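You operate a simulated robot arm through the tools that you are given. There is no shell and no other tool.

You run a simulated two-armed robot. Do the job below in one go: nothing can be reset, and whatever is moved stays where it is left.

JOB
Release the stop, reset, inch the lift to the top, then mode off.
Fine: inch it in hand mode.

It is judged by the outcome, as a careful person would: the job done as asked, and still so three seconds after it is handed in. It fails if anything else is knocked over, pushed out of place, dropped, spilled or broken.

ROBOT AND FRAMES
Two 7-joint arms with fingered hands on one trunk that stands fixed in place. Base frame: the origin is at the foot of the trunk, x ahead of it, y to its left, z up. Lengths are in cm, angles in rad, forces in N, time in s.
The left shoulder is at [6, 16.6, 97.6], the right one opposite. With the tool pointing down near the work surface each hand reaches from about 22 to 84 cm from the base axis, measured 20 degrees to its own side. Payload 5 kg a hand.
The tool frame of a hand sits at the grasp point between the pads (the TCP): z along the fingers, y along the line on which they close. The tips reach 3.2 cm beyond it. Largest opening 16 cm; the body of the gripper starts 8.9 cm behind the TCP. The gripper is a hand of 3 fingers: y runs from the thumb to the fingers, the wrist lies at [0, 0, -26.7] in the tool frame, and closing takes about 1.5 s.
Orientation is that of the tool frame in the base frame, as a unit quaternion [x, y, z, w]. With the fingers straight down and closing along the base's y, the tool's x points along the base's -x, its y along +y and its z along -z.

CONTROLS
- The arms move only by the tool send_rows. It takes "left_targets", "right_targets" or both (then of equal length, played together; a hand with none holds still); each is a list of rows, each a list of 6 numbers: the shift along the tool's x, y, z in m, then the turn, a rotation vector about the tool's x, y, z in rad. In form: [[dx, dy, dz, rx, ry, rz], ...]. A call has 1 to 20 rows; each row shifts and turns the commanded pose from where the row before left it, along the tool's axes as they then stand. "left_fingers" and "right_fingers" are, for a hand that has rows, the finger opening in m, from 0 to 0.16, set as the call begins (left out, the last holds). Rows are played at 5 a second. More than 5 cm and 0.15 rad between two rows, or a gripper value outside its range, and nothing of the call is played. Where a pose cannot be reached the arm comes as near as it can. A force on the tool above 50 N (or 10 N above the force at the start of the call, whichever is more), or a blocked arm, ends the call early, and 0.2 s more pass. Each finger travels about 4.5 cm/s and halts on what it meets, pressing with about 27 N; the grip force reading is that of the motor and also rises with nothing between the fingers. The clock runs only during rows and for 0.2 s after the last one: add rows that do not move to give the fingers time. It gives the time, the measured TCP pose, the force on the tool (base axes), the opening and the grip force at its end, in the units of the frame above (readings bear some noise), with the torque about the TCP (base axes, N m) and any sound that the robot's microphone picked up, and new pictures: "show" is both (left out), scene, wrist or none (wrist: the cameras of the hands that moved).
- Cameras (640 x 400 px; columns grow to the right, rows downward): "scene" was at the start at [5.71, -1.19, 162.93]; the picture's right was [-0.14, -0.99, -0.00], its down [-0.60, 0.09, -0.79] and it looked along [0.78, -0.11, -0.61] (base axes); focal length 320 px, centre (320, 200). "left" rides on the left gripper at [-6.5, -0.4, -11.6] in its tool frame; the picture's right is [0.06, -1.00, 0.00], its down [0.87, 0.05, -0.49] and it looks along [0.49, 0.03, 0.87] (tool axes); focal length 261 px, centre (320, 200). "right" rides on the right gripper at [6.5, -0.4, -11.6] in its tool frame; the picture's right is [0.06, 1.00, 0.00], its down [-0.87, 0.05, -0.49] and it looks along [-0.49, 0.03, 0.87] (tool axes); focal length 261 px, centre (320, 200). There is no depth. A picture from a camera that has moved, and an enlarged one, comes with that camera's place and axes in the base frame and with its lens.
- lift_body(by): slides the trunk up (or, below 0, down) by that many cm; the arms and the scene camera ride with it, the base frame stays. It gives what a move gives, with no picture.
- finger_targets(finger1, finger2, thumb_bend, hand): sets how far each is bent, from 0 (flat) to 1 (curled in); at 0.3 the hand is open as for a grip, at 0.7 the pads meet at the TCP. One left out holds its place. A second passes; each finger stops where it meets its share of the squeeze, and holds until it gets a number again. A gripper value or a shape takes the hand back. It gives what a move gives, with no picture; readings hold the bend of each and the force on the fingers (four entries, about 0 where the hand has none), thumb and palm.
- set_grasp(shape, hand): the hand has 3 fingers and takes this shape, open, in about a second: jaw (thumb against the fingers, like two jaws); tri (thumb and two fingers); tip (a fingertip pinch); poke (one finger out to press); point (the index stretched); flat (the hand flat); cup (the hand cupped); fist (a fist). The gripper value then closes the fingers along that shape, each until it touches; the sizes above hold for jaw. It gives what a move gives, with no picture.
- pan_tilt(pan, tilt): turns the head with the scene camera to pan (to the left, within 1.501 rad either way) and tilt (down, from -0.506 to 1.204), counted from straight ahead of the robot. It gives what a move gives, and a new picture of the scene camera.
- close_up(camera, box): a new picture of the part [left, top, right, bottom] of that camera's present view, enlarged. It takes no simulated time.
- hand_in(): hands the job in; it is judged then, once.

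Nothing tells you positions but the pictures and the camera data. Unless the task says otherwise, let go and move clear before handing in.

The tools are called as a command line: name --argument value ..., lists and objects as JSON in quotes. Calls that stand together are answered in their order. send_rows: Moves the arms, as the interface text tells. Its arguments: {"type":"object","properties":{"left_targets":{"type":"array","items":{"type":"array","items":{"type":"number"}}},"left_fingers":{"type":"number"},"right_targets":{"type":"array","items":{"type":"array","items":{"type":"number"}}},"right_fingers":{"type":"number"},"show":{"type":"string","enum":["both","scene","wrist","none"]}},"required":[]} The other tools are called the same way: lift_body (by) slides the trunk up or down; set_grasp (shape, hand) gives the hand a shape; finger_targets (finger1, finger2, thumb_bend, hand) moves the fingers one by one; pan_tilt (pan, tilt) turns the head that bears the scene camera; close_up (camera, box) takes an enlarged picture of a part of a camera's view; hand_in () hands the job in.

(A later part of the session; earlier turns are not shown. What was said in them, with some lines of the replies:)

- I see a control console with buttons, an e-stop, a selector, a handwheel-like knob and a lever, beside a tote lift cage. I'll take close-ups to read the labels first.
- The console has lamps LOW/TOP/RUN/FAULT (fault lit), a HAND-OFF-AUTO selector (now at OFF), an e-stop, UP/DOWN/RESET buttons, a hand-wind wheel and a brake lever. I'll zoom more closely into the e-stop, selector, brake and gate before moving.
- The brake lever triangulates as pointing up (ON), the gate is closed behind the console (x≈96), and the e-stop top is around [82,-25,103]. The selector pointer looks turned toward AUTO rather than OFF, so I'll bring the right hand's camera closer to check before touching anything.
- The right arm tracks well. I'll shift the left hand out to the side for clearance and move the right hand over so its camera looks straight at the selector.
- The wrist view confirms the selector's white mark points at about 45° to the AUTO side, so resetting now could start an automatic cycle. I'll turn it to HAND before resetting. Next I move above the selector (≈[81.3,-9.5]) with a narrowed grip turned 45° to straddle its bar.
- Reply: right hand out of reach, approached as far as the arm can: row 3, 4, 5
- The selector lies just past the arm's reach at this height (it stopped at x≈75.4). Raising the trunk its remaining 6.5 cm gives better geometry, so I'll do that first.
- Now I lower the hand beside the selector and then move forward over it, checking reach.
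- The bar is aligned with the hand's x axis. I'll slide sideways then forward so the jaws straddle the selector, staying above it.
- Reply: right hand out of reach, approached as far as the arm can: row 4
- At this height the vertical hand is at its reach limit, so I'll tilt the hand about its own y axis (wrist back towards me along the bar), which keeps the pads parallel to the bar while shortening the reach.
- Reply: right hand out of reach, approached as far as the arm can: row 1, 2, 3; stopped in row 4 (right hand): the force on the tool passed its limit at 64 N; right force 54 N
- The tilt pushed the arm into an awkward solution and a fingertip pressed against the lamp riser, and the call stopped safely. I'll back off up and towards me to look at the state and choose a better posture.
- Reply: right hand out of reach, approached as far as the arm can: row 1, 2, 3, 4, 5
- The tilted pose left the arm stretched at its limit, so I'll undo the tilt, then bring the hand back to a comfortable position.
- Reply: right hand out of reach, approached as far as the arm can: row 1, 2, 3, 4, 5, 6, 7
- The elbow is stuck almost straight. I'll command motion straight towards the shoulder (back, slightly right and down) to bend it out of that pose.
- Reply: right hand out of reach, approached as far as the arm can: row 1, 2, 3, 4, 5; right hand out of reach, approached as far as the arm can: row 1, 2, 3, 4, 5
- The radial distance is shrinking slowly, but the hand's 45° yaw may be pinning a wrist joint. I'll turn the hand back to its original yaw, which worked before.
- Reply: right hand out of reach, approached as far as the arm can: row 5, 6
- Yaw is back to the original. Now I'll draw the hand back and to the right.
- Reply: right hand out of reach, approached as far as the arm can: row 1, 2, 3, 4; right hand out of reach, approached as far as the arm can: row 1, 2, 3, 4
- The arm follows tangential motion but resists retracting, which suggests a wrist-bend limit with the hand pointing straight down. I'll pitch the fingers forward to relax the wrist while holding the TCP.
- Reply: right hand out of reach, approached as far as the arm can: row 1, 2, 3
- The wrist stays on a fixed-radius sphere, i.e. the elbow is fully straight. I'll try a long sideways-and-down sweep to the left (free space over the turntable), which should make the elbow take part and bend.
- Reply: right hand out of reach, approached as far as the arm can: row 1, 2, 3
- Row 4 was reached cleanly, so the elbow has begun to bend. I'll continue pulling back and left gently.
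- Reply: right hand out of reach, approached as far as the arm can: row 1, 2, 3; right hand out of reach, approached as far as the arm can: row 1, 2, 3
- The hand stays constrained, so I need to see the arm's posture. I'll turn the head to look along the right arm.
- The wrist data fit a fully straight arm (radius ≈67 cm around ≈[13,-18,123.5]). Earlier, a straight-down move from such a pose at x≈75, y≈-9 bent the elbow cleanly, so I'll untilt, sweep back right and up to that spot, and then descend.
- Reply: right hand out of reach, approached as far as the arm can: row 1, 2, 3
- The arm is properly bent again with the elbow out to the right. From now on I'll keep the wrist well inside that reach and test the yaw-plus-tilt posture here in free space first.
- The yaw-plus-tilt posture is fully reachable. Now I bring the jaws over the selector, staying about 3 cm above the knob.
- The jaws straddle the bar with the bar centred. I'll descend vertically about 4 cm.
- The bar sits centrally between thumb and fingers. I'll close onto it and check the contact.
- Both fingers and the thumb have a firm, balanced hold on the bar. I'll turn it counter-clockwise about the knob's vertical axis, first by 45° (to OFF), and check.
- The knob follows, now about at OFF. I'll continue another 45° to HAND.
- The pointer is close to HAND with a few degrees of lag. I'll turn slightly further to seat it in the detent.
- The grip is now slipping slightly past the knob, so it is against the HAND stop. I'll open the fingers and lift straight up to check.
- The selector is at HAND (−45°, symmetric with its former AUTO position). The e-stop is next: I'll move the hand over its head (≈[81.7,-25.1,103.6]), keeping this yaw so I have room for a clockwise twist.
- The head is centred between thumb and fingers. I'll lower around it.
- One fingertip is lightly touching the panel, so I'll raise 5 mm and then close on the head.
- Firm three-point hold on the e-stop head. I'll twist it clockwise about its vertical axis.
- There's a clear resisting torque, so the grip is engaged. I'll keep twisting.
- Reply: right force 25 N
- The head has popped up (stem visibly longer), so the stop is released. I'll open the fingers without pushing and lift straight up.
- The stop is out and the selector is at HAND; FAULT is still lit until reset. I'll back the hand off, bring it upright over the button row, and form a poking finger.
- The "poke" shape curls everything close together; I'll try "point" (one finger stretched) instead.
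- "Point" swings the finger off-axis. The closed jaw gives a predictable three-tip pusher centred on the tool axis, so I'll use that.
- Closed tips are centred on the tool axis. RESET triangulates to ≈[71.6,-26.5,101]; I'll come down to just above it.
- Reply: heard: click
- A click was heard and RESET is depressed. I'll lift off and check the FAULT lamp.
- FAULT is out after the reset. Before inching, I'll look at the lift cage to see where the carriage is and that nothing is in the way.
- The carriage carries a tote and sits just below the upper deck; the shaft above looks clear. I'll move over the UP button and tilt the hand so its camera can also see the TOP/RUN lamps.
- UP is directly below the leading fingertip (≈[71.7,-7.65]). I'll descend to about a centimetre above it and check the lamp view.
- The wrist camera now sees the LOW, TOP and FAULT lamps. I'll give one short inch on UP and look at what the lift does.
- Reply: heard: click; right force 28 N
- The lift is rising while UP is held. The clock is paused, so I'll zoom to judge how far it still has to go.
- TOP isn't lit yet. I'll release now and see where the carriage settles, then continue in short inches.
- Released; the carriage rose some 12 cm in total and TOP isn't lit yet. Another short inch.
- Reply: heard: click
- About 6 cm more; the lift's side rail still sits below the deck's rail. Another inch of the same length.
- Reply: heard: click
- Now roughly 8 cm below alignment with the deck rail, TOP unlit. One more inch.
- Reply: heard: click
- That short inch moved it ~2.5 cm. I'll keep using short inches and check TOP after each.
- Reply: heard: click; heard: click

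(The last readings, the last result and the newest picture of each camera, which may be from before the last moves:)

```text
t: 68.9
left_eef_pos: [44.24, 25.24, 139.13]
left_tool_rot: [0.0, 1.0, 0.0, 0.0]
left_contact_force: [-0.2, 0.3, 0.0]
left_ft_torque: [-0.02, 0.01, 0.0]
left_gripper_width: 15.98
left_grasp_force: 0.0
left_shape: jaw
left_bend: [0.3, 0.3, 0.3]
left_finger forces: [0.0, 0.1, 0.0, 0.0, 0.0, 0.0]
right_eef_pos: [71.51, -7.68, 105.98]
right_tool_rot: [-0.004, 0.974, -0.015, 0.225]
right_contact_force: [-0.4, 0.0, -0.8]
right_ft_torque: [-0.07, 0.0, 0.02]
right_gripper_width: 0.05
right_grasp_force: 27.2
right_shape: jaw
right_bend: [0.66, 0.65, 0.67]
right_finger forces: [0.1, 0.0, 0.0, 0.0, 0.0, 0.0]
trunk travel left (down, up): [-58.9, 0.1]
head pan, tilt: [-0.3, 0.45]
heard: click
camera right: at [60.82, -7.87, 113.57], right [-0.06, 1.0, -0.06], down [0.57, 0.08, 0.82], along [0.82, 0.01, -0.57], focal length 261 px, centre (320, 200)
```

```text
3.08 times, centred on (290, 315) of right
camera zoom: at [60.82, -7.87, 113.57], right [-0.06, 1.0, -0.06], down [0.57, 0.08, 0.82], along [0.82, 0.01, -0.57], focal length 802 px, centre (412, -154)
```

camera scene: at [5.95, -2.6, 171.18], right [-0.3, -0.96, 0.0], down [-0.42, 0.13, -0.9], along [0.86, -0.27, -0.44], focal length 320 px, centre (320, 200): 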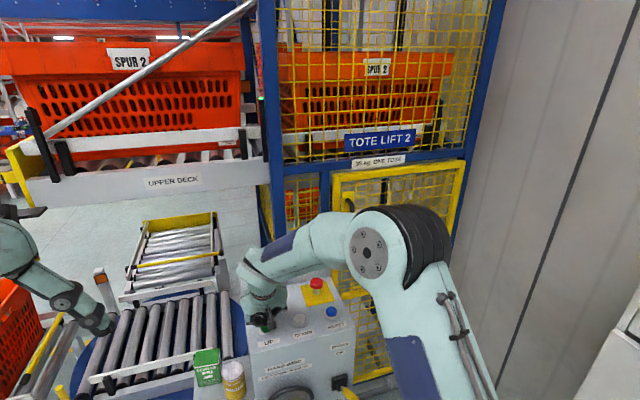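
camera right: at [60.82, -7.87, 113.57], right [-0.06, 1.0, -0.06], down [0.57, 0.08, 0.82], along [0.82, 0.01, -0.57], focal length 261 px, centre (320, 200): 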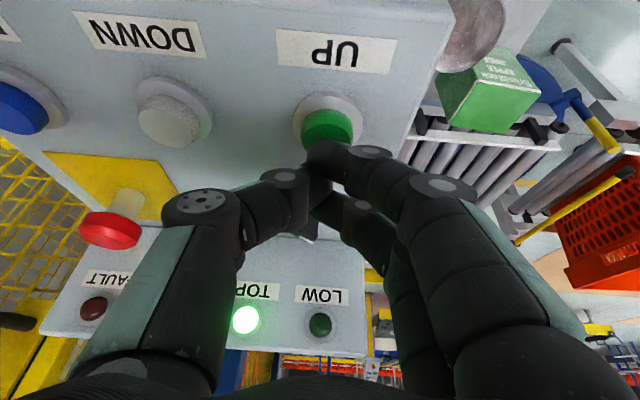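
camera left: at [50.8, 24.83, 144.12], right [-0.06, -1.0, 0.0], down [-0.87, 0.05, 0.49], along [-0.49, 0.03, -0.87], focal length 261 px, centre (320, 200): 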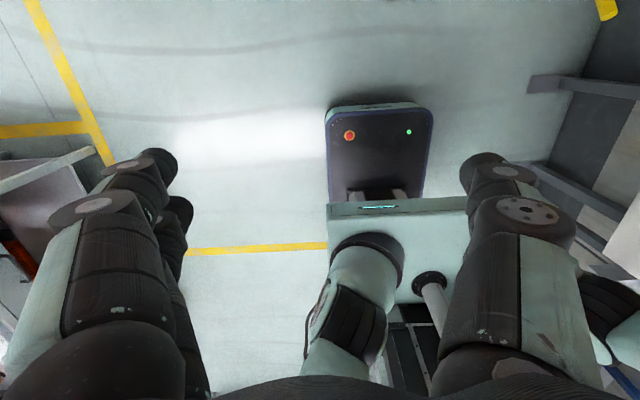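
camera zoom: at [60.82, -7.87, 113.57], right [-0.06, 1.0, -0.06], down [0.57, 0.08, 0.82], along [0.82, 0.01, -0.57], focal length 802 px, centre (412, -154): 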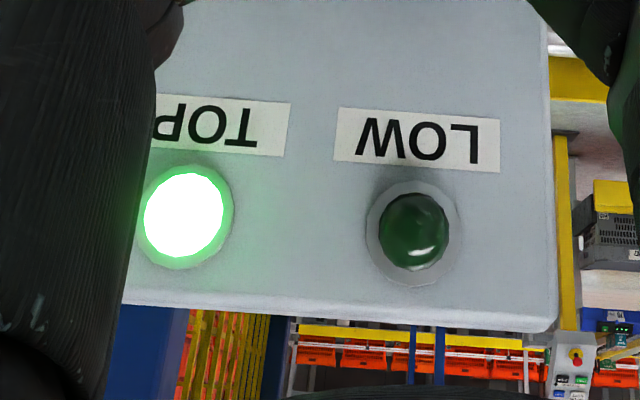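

TOP is lit and the carriage is level with the deck. I'll lift off UP, re-orient to the bar's HAND angle with the jaws open 6 cm, and go back to the selector to turn it to OFF.

send_rows --right_targets '[[-0.0197, -0.0014, -0.0404, 0, 0, 0], [-0.0197, -0.0014, -0.0404, 0, 0, 0], [0, 0, 0, -0.0574, -0.004, -0.1175], [0, 0, 0, -0.0574, -0.004, -0.1175], [0, 0, 0, -0.0574, -0.004, -0.1175], [0, 0, 0, -0.0574, -0.004, -0.1175], [0, 0, 0, -0.0574, -0.004, -0.1175], [0, 0, 0, -0.0574, -0.004, -0.1175], [0, 0, 0, 0, 0, 0]]' --right_fingers 0.06 --show "both"

close_up --camera "scene" --box '[220, 220, 380, 350]'

```text
t: 70.9
left_eef_pos: [44.2, 25.36, 138.93]
left_tool_rot: [0.0, 1.0, 0.0, 0.001]
left_contact_force: [0.2, 0.5, -0.7]
left_ft_torque: [-0.03, -0.01, 0.02]
left_gripper_width: 15.98
left_grasp_force: 0.0
left_shape: jaw
left_bend: [0.3, 0.3, 0.3]
left_finger forces: [0.1, 0.0, 0.0, 0.0, 0.0, 0.0]
right_eef_pos: [71.7, -7.58, 114.92]
right_tool_rot: [-0.376, 0.899, 0.073, 0.213]
right_contact_force: [-0.4, 0.5, -0.1]
right_ft_torque: [0.01, 0.0, 0.0]
right_gripper_width: 5.99
right_grasp_force: 0.0
right_shape: jaw
right_bend: [0.73, 0.73, 0.7]
right_finger forces: [0.0, 0.0, 0.0, 0.1, 0.0, 0.1]
trunk travel left (down, up): [-58.9, 0.1]
head pan, tilt: [-0.3, 0.45]
camera scene: at [5.91, -2.59, 171.18], right [-0.3, -0.96, 0.0], down [-0.42, 0.13, -0.9], along [0.86, -0.27, -0.44], focal length 320 px, centre (320, 200)
camera right: at [64.2, -15.57, 122.59], right [-0.75, 0.66, -0.06], down [0.34, 0.46, 0.82], along [0.57, 0.59, -0.57], focal length 261 px, centre (320, 200)
```

scene: 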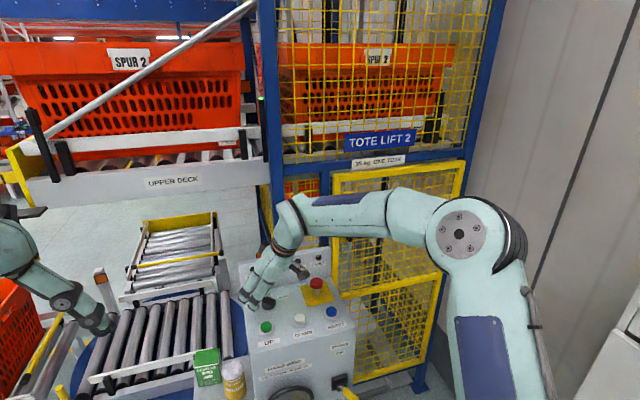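
right: 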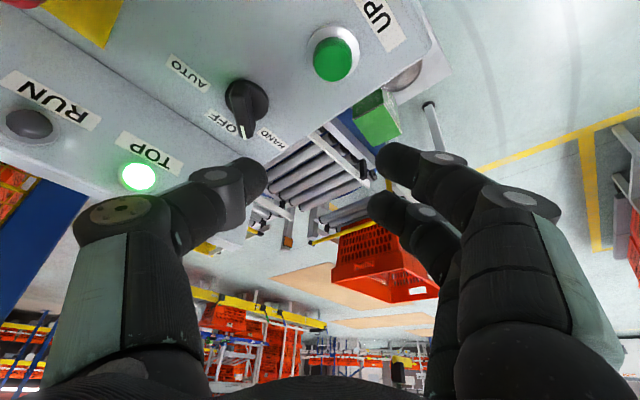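

```text
3.08 times, centred on (300, 285) of scene
camera zoom: at [5.91, -2.59, 171.18], right [-0.3, -0.96, 0.0], down [-0.42, 0.13, -0.9], along [0.86, -0.27, -0.44], focal length 984 px, centre (382, -62)
```

zoom: 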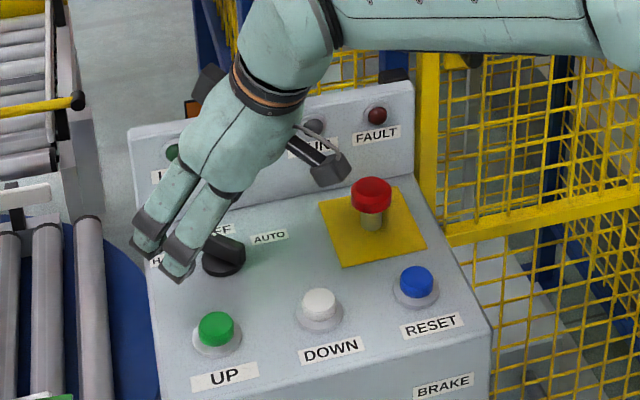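

send_rows --right_targets '[[-0.0024, -0.026, 0.0258, 0, 0, 0], [-0.0024, -0.026, 0.0258, 0, 0, 0], [-0.0024, -0.026, 0.0258, 0, 0, 0], [0, 0, 0, 0, 0, 0]]' --show "wrist"

close_up --camera "right" --box '[230, 100, 430, 225]'

```text
t: 71.9
left_eef_pos: [44.24, 25.13, 139.1]
left_tool_rot: [0.0, 1.0, 0.0, 0.001]
left_contact_force: [-1.0, 0.0, -0.6]
left_ft_torque: [-0.04, -0.05, 0.0]
left_gripper_width: 15.98
left_grasp_force: 0.0
left_shape: jaw
left_bend: [0.3, 0.3, 0.3]
left_finger forces: [0.0, 0.0, 0.0, 0.0, 0.1, 0.0]
right_eef_pos: [80.3, -10.57, 108.6]
right_tool_rot: [-0.377, 0.898, 0.074, 0.214]
right_contact_force: [0.1, -0.6, 0.2]
right_ft_torque: [0.0, -0.02, 0.01]
right_gripper_width: 5.99
right_grasp_force: 0.1
right_shape: jaw
right_bend: [0.73, 0.73, 0.7]
right_finger forces: [0.0, 0.0, 0.0, 0.0, 0.0, 0.0]
trunk travel left (down, up): [-58.9, 0.1]
head pan, tilt: [-0.3, 0.45]
camera right: at [72.64, -18.34, 116.17], right [-0.75, 0.66, -0.06], down [0.34, 0.46, 0.82], along [0.57, 0.59, -0.57], focal length 261 px, centre (320, 200)
```

right: 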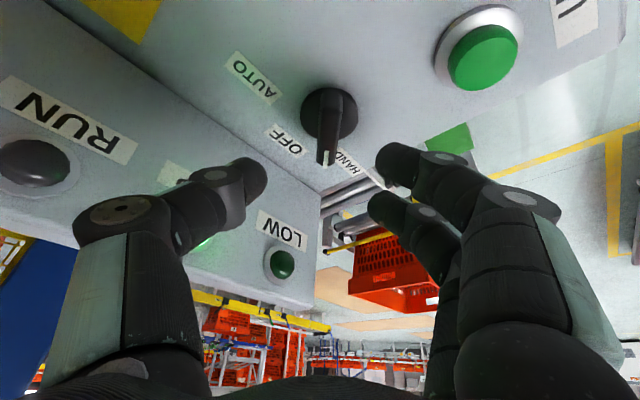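

```text
3.20 times, centred on (330, 162) of right
camera zoom: at [72.64, -18.34, 116.17], right [-0.75, 0.66, -0.06], down [0.34, 0.46, 0.82], along [0.57, 0.59, -0.57], focal length 834 px, centre (288, 320)
```

zoom: 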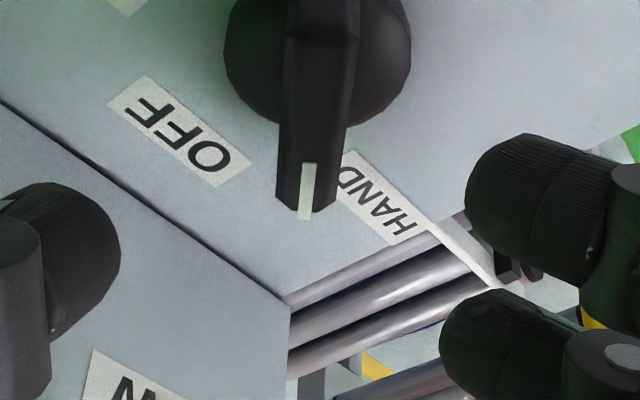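

The bar is ~4 mm off the jaw centre; I'll correct that and descend around it.

send_rows --right_targets '[[0.0092, 0.0023, 0.0189, 0, 0, 0], [0.0092, 0.0021, 0.0189, 0, 0, 0], [0, 0, 0, 0, 0, 0]]' --show "wrist"

close_up --camera "right" --box '[230, 100, 430, 225]'

```text
t: 72.7
left_eef_pos: [44.23, 25.19, 139.03]
left_tool_rot: [0.0, 1.0, 0.0, 0.0]
left_contact_force: [1.2, 0.3, 0.9]
left_ft_torque: [0.0, -0.03, -0.02]
left_gripper_width: 15.99
left_grasp_force: 0.0
left_shape: jaw
left_bend: [0.3, 0.3, 0.3]
left_finger forces: [0.0, 0.0, 0.0, 0.0, 0.0, 0.0]
right_eef_pos: [79.95, -10.22, 104.23]
right_tool_rot: [-0.376, 0.898, 0.073, 0.214]
right_contact_force: [-0.6, -1.3, 0.6]
right_ft_torque: [0.0, 0.04, -0.01]
right_gripper_width: 5.96
right_grasp_force: 0.0
right_shape: jaw
right_bend: [0.73, 0.73, 0.7]
right_finger forces: [0.0, 0.0, 0.0, 0.0, 0.0, 0.1]
trunk travel left (down, up): [-58.9, 0.1]
head pan, tilt: [-0.3, 0.45]
camera right: at [72.48, -18.11, 111.91], right [-0.75, 0.66, -0.06], down [0.34, 0.46, 0.82], along [0.57, 0.59, -0.57], focal length 261 px, centre (320, 200)
```

right: 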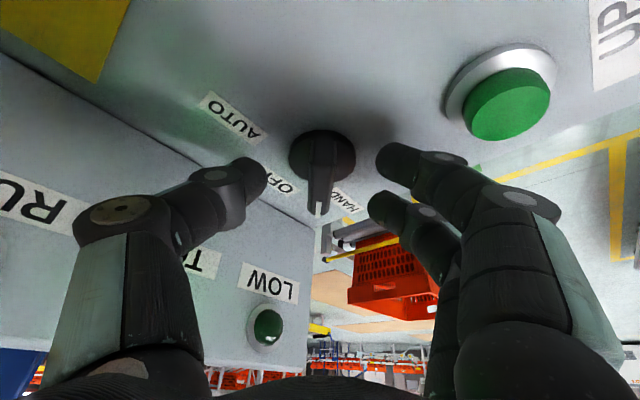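

```text
3.20 times, centred on (330, 162) of right
camera zoom: at [72.48, -18.11, 111.91], right [-0.75, 0.66, -0.06], down [0.34, 0.46, 0.82], along [0.57, 0.59, -0.57], focal length 834 px, centre (288, 320)
```

zoom: 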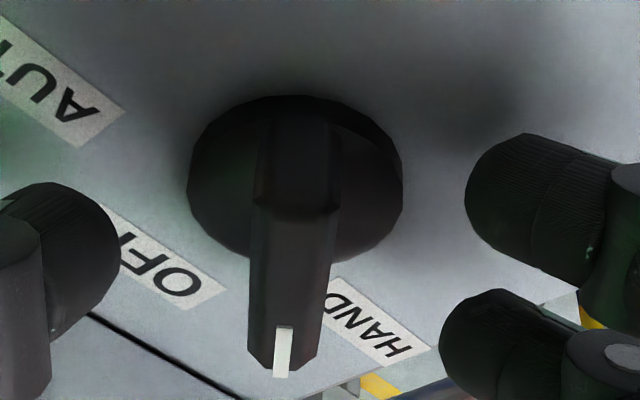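

Well centred. I'll close on the bar.

send_rows --right_targets '[[0, 0, 0, 0, 0, 0], [0, 0, 0, 0, 0, 0], [0, 0, 0, 0, 0, 0], [0, 0, 0, 0, 0, 0], [0, 0, 0, 0, 0, 0], [0, 0, 0, 0, 0, 0]]' --right_fingers 0.005 --show "wrist"

close_up --camera "right" --box '[230, 100, 430, 225]'

```text
t: 74.1
left_eef_pos: [44.14, 25.18, 139.09]
left_tool_rot: [0.0, 1.0, 0.0, 0.0]
left_contact_force: [-0.8, -0.2, 0.0]
left_ft_torque: [0.02, 0.01, 0.0]
left_gripper_width: 16.0
left_grasp_force: 0.1
left_shape: jaw
left_bend: [0.3, 0.3, 0.3]
left_finger forces: [0.1, 0.1, 0.0, 0.1, 0.1, 0.0]
right_eef_pos: [79.97, -10.16, 104.29]
right_tool_rot: [-0.377, 0.899, 0.073, 0.213]
right_contact_force: [-2.2, 3.6, 2.0]
right_ft_torque: [0.32, 0.27, 0.05]
right_gripper_width: 1.14
right_grasp_force: 26.7
right_shape: jaw
right_bend: [0.71, 0.71, 0.7]
right_finger forces: [16.3, 11.3, 0.0, 0.0, 22.9, 0.0]
trunk travel left (down, up): [-58.9, 0.1]
head pan, tilt: [-0.3, 0.45]
camera right: at [72.47, -18.02, 111.94], right [-0.75, 0.66, -0.06], down [0.34, 0.46, 0.82], along [0.57, 0.59, -0.57], focal length 261 px, centre (320, 200)
```

right: 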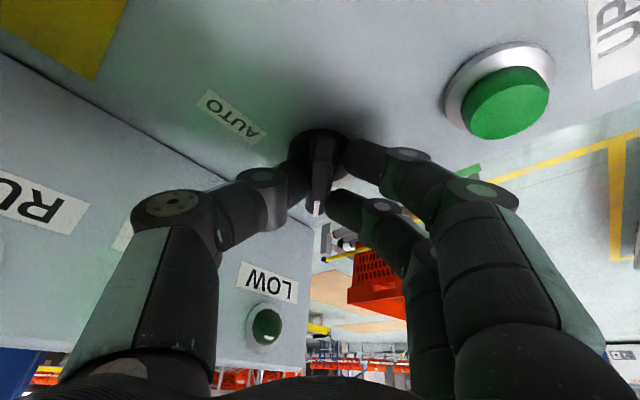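

```text
3.20 times, centred on (330, 162) of right
camera zoom: at [72.47, -18.02, 111.94], right [-0.75, 0.66, -0.06], down [0.34, 0.46, 0.82], along [0.57, 0.59, -0.57], focal length 834 px, centre (288, 320)
```

zoom: 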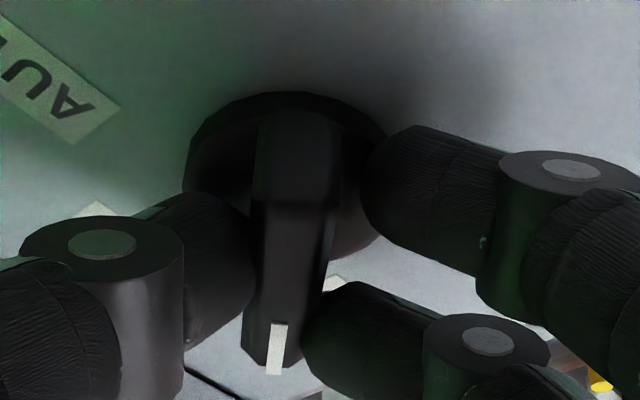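

Firm hold again. I'll turn it clockwise 45° to OFF.

send_rows --right_targets '[[-0.0003, 0.0011, 0.0001, 0.0429, 0.0028, 0.0881], [-0.0003, 0.0011, 0.0001, 0.0429, 0.0028, 0.0881], [-0.0003, 0.0011, 0.0001, 0.0429, 0.0028, 0.0881], [-0.0003, 0.0011, 0.0001, 0.0429, 0.0028, 0.0881], [-0.0003, 0.0011, 0.0001, 0.0429, 0.0028, 0.0881], [-0.0003, 0.0011, 0.0001, 0.0429, 0.0028, 0.0881], [-0.0003, 0.0011, 0.0001, 0.0429, 0.0028, 0.0881], [-0.0003, 0.0011, 0.0001, 0.0429, 0.0028, 0.0881], [0, 0, 0, 0, 0, 0]]' --show "both"

close_up --camera "right" --box '[230, 100, 430, 225]'

close_up --camera "scene" --box '[220, 220, 380, 350]'

```text
t: 76.1
left_eef_pos: [44.11, 25.14, 138.98]
left_tool_rot: [0.0, 1.0, 0.0, 0.0]
left_contact_force: [0.5, -0.3, -0.5]
left_ft_torque: [-0.01, -0.01, 0.03]
left_gripper_width: 15.99
left_grasp_force: 0.1
left_shape: jaw
left_bend: [0.3, 0.3, 0.3]
left_finger forces: [0.0, 0.0, 0.1, 0.0, 0.0, 0.0]
right_eef_pos: [79.78, -9.45, 104.44]
right_tool_rot: [-0.004, 0.974, -0.014, 0.224]
right_contact_force: [-4.2, -0.7, 0.3]
right_ft_torque: [0.23, 0.1, 0.05]
right_gripper_width: 1.13
right_grasp_force: 27.1
right_shape: jaw
right_bend: [0.71, 0.71, 0.7]
right_finger forces: [14.2, 11.1, 0.0, 0.0, 25.4, 0.0]
trunk travel left (down, up): [-58.9, 0.1]
head pan, tilt: [-0.3, 0.45]
camera scene: at [5.88, -2.64, 171.18], right [-0.3, -0.96, 0.0], down [-0.42, 0.13, -0.9], along [0.86, -0.27, -0.44], focal length 320 px, centre (320, 200)
camera right: at [68.92, -9.63, 111.94], right [-0.06, 1.0, -0.06], down [0.57, 0.08, 0.82], along [0.82, 0.01, -0.57], focal length 261 px, centre (320, 200)
```

scene: 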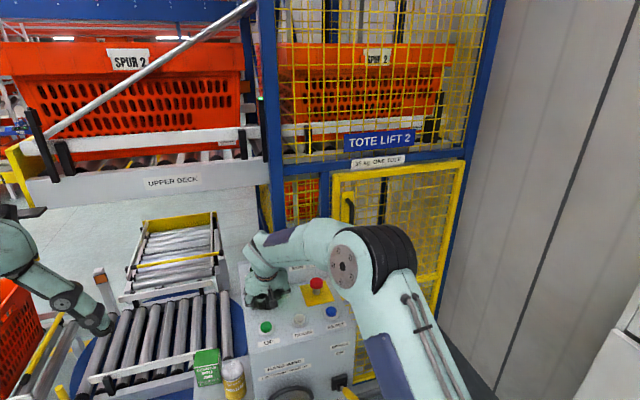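
right: 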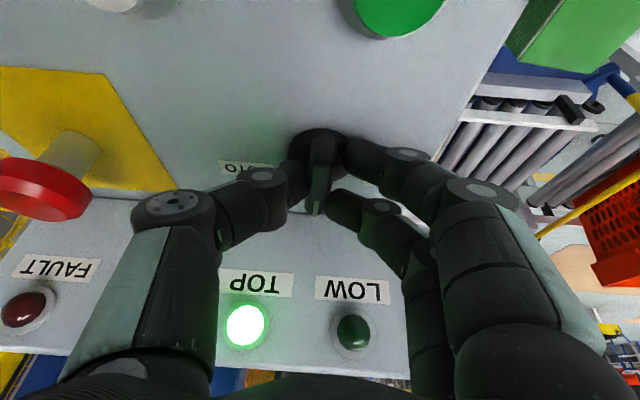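

```text
3.20 times, centred on (330, 162) of right
camera zoom: at [68.92, -9.63, 111.94], right [-0.06, 1.0, -0.06], down [0.57, 0.08, 0.82], along [0.82, 0.01, -0.57], focal length 834 px, centre (288, 320)
```

zoom: 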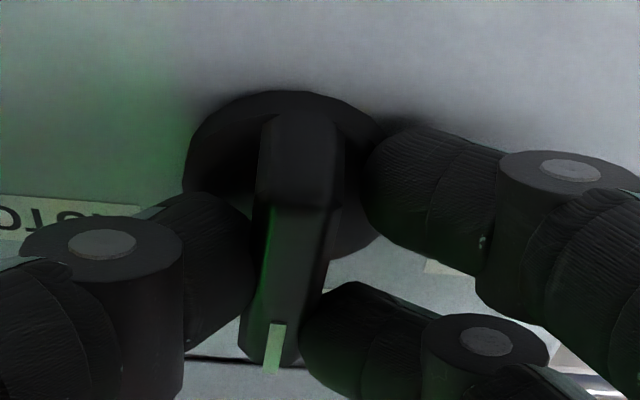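

```text
3.08 times, centred on (300, 285) of scene
camera zoom: at [5.88, -2.64, 171.18], right [-0.3, -0.96, 0.0], down [-0.42, 0.13, -0.9], along [0.86, -0.27, -0.44], focal length 984 px, centre (382, -62)
```

zoom: 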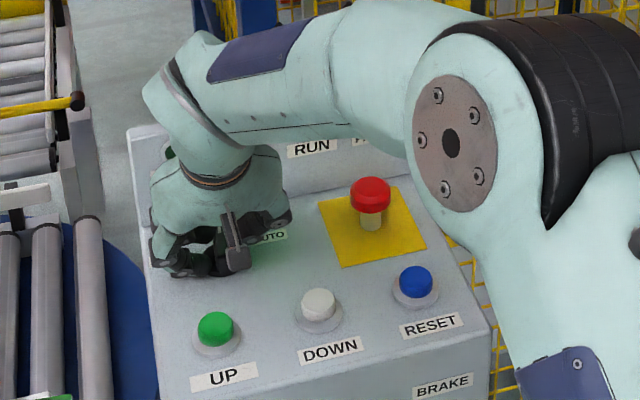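

The bar moved with the hand to the OFF direction with almost no residual torque. I'll release and lift clear to verify.

send_rows --right_targets '[[0, 0, 0, 0, 0, 0], [0, 0, 0, 0, 0, 0], [0, 0, 0, 0, 0, 0], [0, 0, 0, 0, 0, 0], [0, 0, 0, 0, 0, 0], [0, 0, 0, 0, 0, 0]]' --right_fingers 0.06 --show "wrist"

send_rows --right_targets '[[-0.0131, -0.0009, -0.0269, 0, 0, 0], [-0.0131, -0.0009, -0.0269, 0, 0, 0], [-0.0131, -0.0009, -0.0269, 0, 0, 0], [0, 0, 0, 0, 0, 0]]' --show "wrist"

close_up --camera "right" --box '[230, 60, 430, 185]'

```text
t: 77.5
left_eef_pos: [44.24, 25.33, 139.06]
left_tool_rot: [0.0, 1.0, 0.0, -0.001]
left_contact_force: [0.3, -0.4, -0.3]
left_ft_torque: [0.0, 0.03, -0.01]
left_gripper_width: 15.97
left_grasp_force: 0.0
left_shape: jaw
left_bend: [0.3, 0.3, 0.3]
left_finger forces: [0.0, 0.0, 0.0, 0.0, 0.0, 0.1]
right_eef_pos: [79.83, -9.34, 104.3]
right_tool_rot: [-0.004, 0.974, -0.013, 0.225]
right_contact_force: [-0.1, 0.4, 0.9]
right_ft_torque: [-0.02, -0.01, -0.03]
right_gripper_width: 5.95
right_grasp_force: 0.1
right_shape: jaw
right_bend: [0.73, 0.73, 0.7]
right_finger forces: [0.0, 0.0, 0.0, 0.1, 0.1, 0.0]
trunk travel left (down, up): [-58.9, 0.1]
head pan, tilt: [-0.3, 0.45]
camera right: at [68.97, -9.6, 111.92], right [-0.06, 1.0, -0.06], down [0.57, 0.08, 0.82], along [0.82, 0.02, -0.57], focal length 261 px, centre (320, 200)
```

right: 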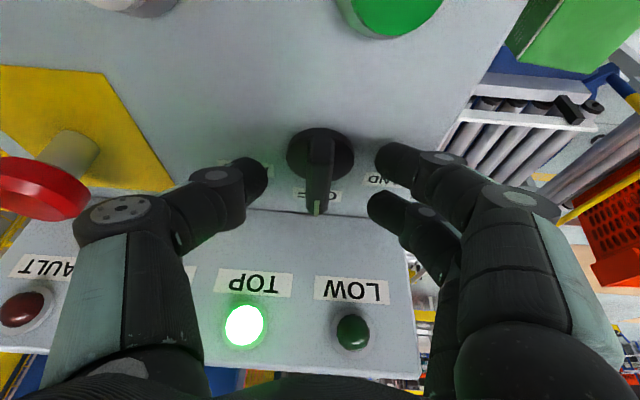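

```text
t: 78.5
left_eef_pos: [44.31, 25.23, 139.08]
left_tool_rot: [0.0, 1.0, 0.0, -0.001]
left_contact_force: [-0.6, 0.3, 0.6]
left_ft_torque: [0.01, 0.02, 0.01]
left_gripper_width: 16.0
left_grasp_force: 0.1
left_shape: jaw
left_bend: [0.3, 0.3, 0.3]
left_finger forces: [0.0, 0.0, 0.1, 0.1, 0.1, 0.0]
right_eef_pos: [80.01, -9.41, 113.33]
right_tool_rot: [-0.004, 0.975, -0.014, 0.223]
right_contact_force: [-0.8, 0.6, -0.2]
right_ft_torque: [-0.02, 0.03, -0.03]
right_gripper_width: 5.93
right_grasp_force: 0.1
right_shape: jaw
right_bend: [0.73, 0.73, 0.7]
right_finger forces: [0.1, 0.1, 0.0, 0.0, 0.0, 0.0]
trunk travel left (down, up): [-58.9, 0.1]
head pan, tilt: [-0.3, 0.45]
camera right: at [69.06, -9.65, 120.89], right [-0.06, 1.0, -0.06], down [0.57, 0.08, 0.82], along [0.82, 0.02, -0.57], focal length 261 px, centre (320, 200)
```

right: 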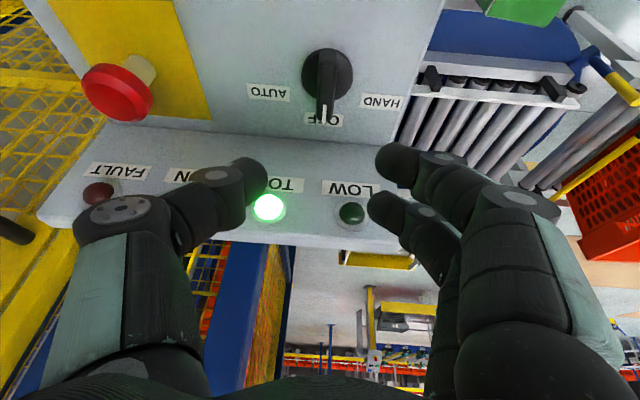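

```text
3.20 times, centred on (330, 122) of right
camera zoom: at [69.06, -9.65, 120.89], right [-0.06, 1.0, -0.06], down [0.57, 0.08, 0.82], along [0.82, 0.02, -0.57], focal length 834 px, centre (288, 448)
```

zoom: 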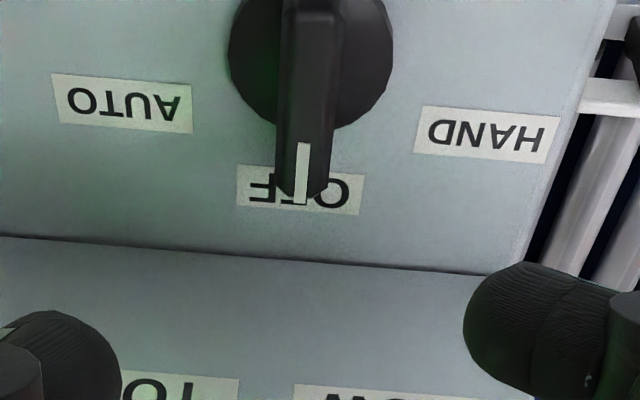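

The selector's mark is centred on OFF, TOP is lit, FAULT is dark and the stop is out. I'll withdraw the hand well clear and do a final check of the whole scene.

send_rows --right_targets '[[0.0229, -0.0156, -0.0329, 0, 0, 0], [0.0229, -0.0156, -0.0329, 0, 0, 0], [0.0229, -0.0156, -0.0329, 0, 0, 0], [0.0229, -0.0156, -0.0329, 0, 0, 0], [0.0229, -0.0156, -0.0329, 0, 0, 0], [0.0229, -0.0356, -0.0129, 0, 0, 0], [0.0229, -0.0356, -0.0029, 0, 0, 0], [0, 0, 0, 0, 0, 0]]' --show "none"

pan_tilt --pan -0.145 --tilt 0.658

close_up --camera "scene" --box '[260, 140, 420, 240]'

close_up --camera "scene" --box '[220, 230, 420, 355]'

close_up --camera "scene" --box '[200, 0, 520, 200]'

```text
t: 80.3
left_eef_pos: [44.33, 25.38, 139.01]
left_tool_rot: [0.0, 1.0, -0.001, 0.001]
left_contact_force: [0.4, 0.8, -0.5]
left_ft_torque: [-0.06, 0.03, -0.02]
left_gripper_width: 15.98
left_grasp_force: 0.1
left_shape: jaw
left_bend: [0.3, 0.3, 0.3]
left_finger forces: [0.0, 0.0, 0.1, 0.0, 0.0, 0.0]
right_eef_pos: [57.59, -23.88, 122.92]
right_tool_rot: [-0.004, 0.974, -0.014, 0.224]
right_contact_force: [0.2, 0.2, -0.3]
right_ft_torque: [-0.06, 0.02, -0.03]
right_gripper_width: 5.96
right_grasp_force: 0.1
right_shape: jaw
right_bend: [0.73, 0.73, 0.7]
right_finger forces: [0.0, 0.0, 0.0, 0.1, 0.0, 0.0]
trunk travel left (down, up): [-58.9, 0.1]
head pan, tilt: [-0.3, 0.45]
```

```text
t: 81.0
left_eef_pos: [44.24, 25.02, 139.03]
left_tool_rot: [0.001, 1.0, 0.0, 0.0]
left_contact_force: [0.8, -0.5, 1.0]
left_ft_torque: [-0.01, -0.01, -0.05]
left_gripper_width: 16.01
left_grasp_force: 0.2
left_shape: jaw
left_bend: [0.3, 0.3, 0.3]
left_finger forces: [0.0, 0.1, 0.1, 0.0, 0.0, 0.0]
right_eef_pos: [57.59, -23.94, 123.01]
right_tool_rot: [-0.003, 0.974, -0.014, 0.225]
right_contact_force: [-0.2, 0.1, -0.5]
right_ft_torque: [0.02, 0.0, 0.01]
right_gripper_width: 5.93
right_grasp_force: 0.2
right_shape: jaw
right_bend: [0.73, 0.73, 0.7]
right_finger forces: [0.0, 0.0, 0.1, 0.0, 0.0, 0.0]
trunk travel left (down, up): [-58.9, 0.1]
head pan, tilt: [-0.145, 0.658]
camera scene: at [5.72, -1.16, 169.33], right [-0.14, -0.99, 0.0], down [-0.6, 0.09, -0.79], along [0.78, -0.11, -0.61], focal length 320 px, centre (320, 200)
```

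scene: 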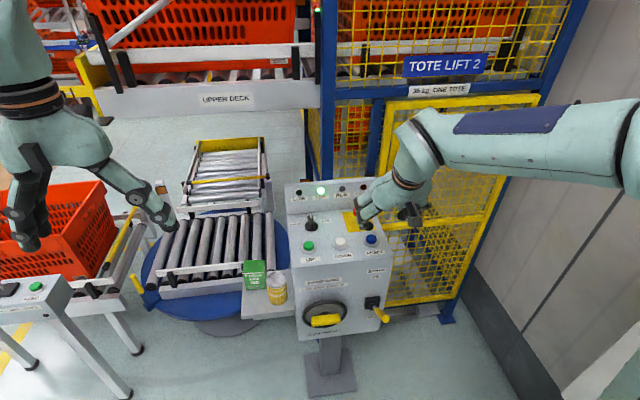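

```text
4.00 times, centred on (340, 190) of scene
camera zoom: at [5.72, -1.16, 169.33], right [-0.14, -0.99, 0.0], down [-0.6, 0.09, -0.79], along [0.78, -0.11, -0.61], focal length 1279 px, centre (240, 240)
```

zoom: 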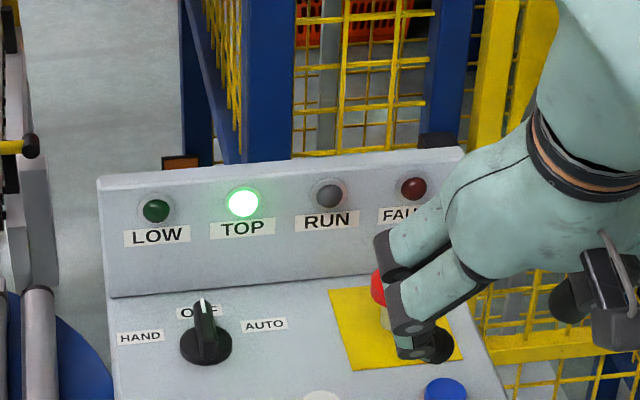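

```text
3.20 times, centred on (320, 292) of scene
camera zoom: at [5.72, -1.16, 169.33], right [-0.14, -0.99, 0.0], down [-0.6, 0.09, -0.79], along [0.78, -0.11, -0.61], focal length 1023 px, centre (320, -96)
```

zoom: 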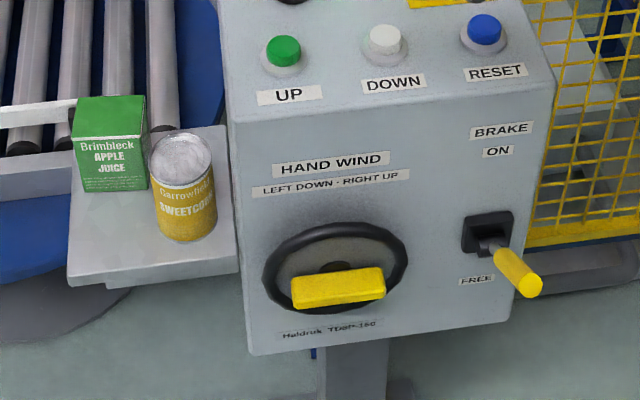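

```text
2.00 times, centred on (360, 100) of scene
camera zoom: at [5.72, -1.16, 169.33], right [-0.14, -0.99, 0.0], down [-0.6, 0.09, -0.79], along [0.78, -0.11, -0.61], focal length 639 px, centre (240, 400)
```

zoom: 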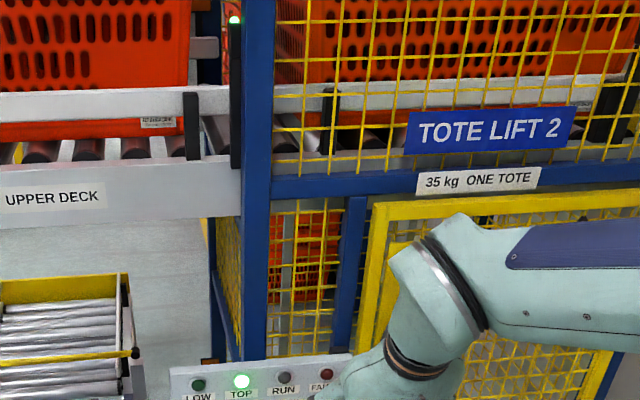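

Everything is as asked: the stop is out, FAULT is cleared, the carriage is level with the upper deck with TOP lit, and the mode selector is on OFF. Brake lever, hand wheel, can and juice box look untouched and the hand is clear, so I'm handing it in.

hand_in

```text
The job is handed in.
```

The job is done and handed in. The stop is released, the fault is reset, the lift was inched to the top in hand mode, and the mode selector is on OFF.

- **Mode:** the selector was on AUTO at the start. I turned it to HAND before releasing the stop, so the reset could not start an automatic cycle.
- **Stop and reset:** a clockwise twist released the stop, and pressing RESET put the FAULT lamp out.
- **Lift:** I raised it in six presses of UP, using short ones near the end. I stopped when the TOP lamp lit and the carriage looked level with the upper deck.
- **Final check:** after I moved the hand clear, TOP was lit, FAULT was dark and the selector pointed at OFF. The brake lever, hand wheel, sweetcorn can and juice box looked undisturbed.

Early on, a fingertip pressed against the lamp panel with about 64 N and the move stopped by itself. I saw no sign that anything shifted or was damaged.
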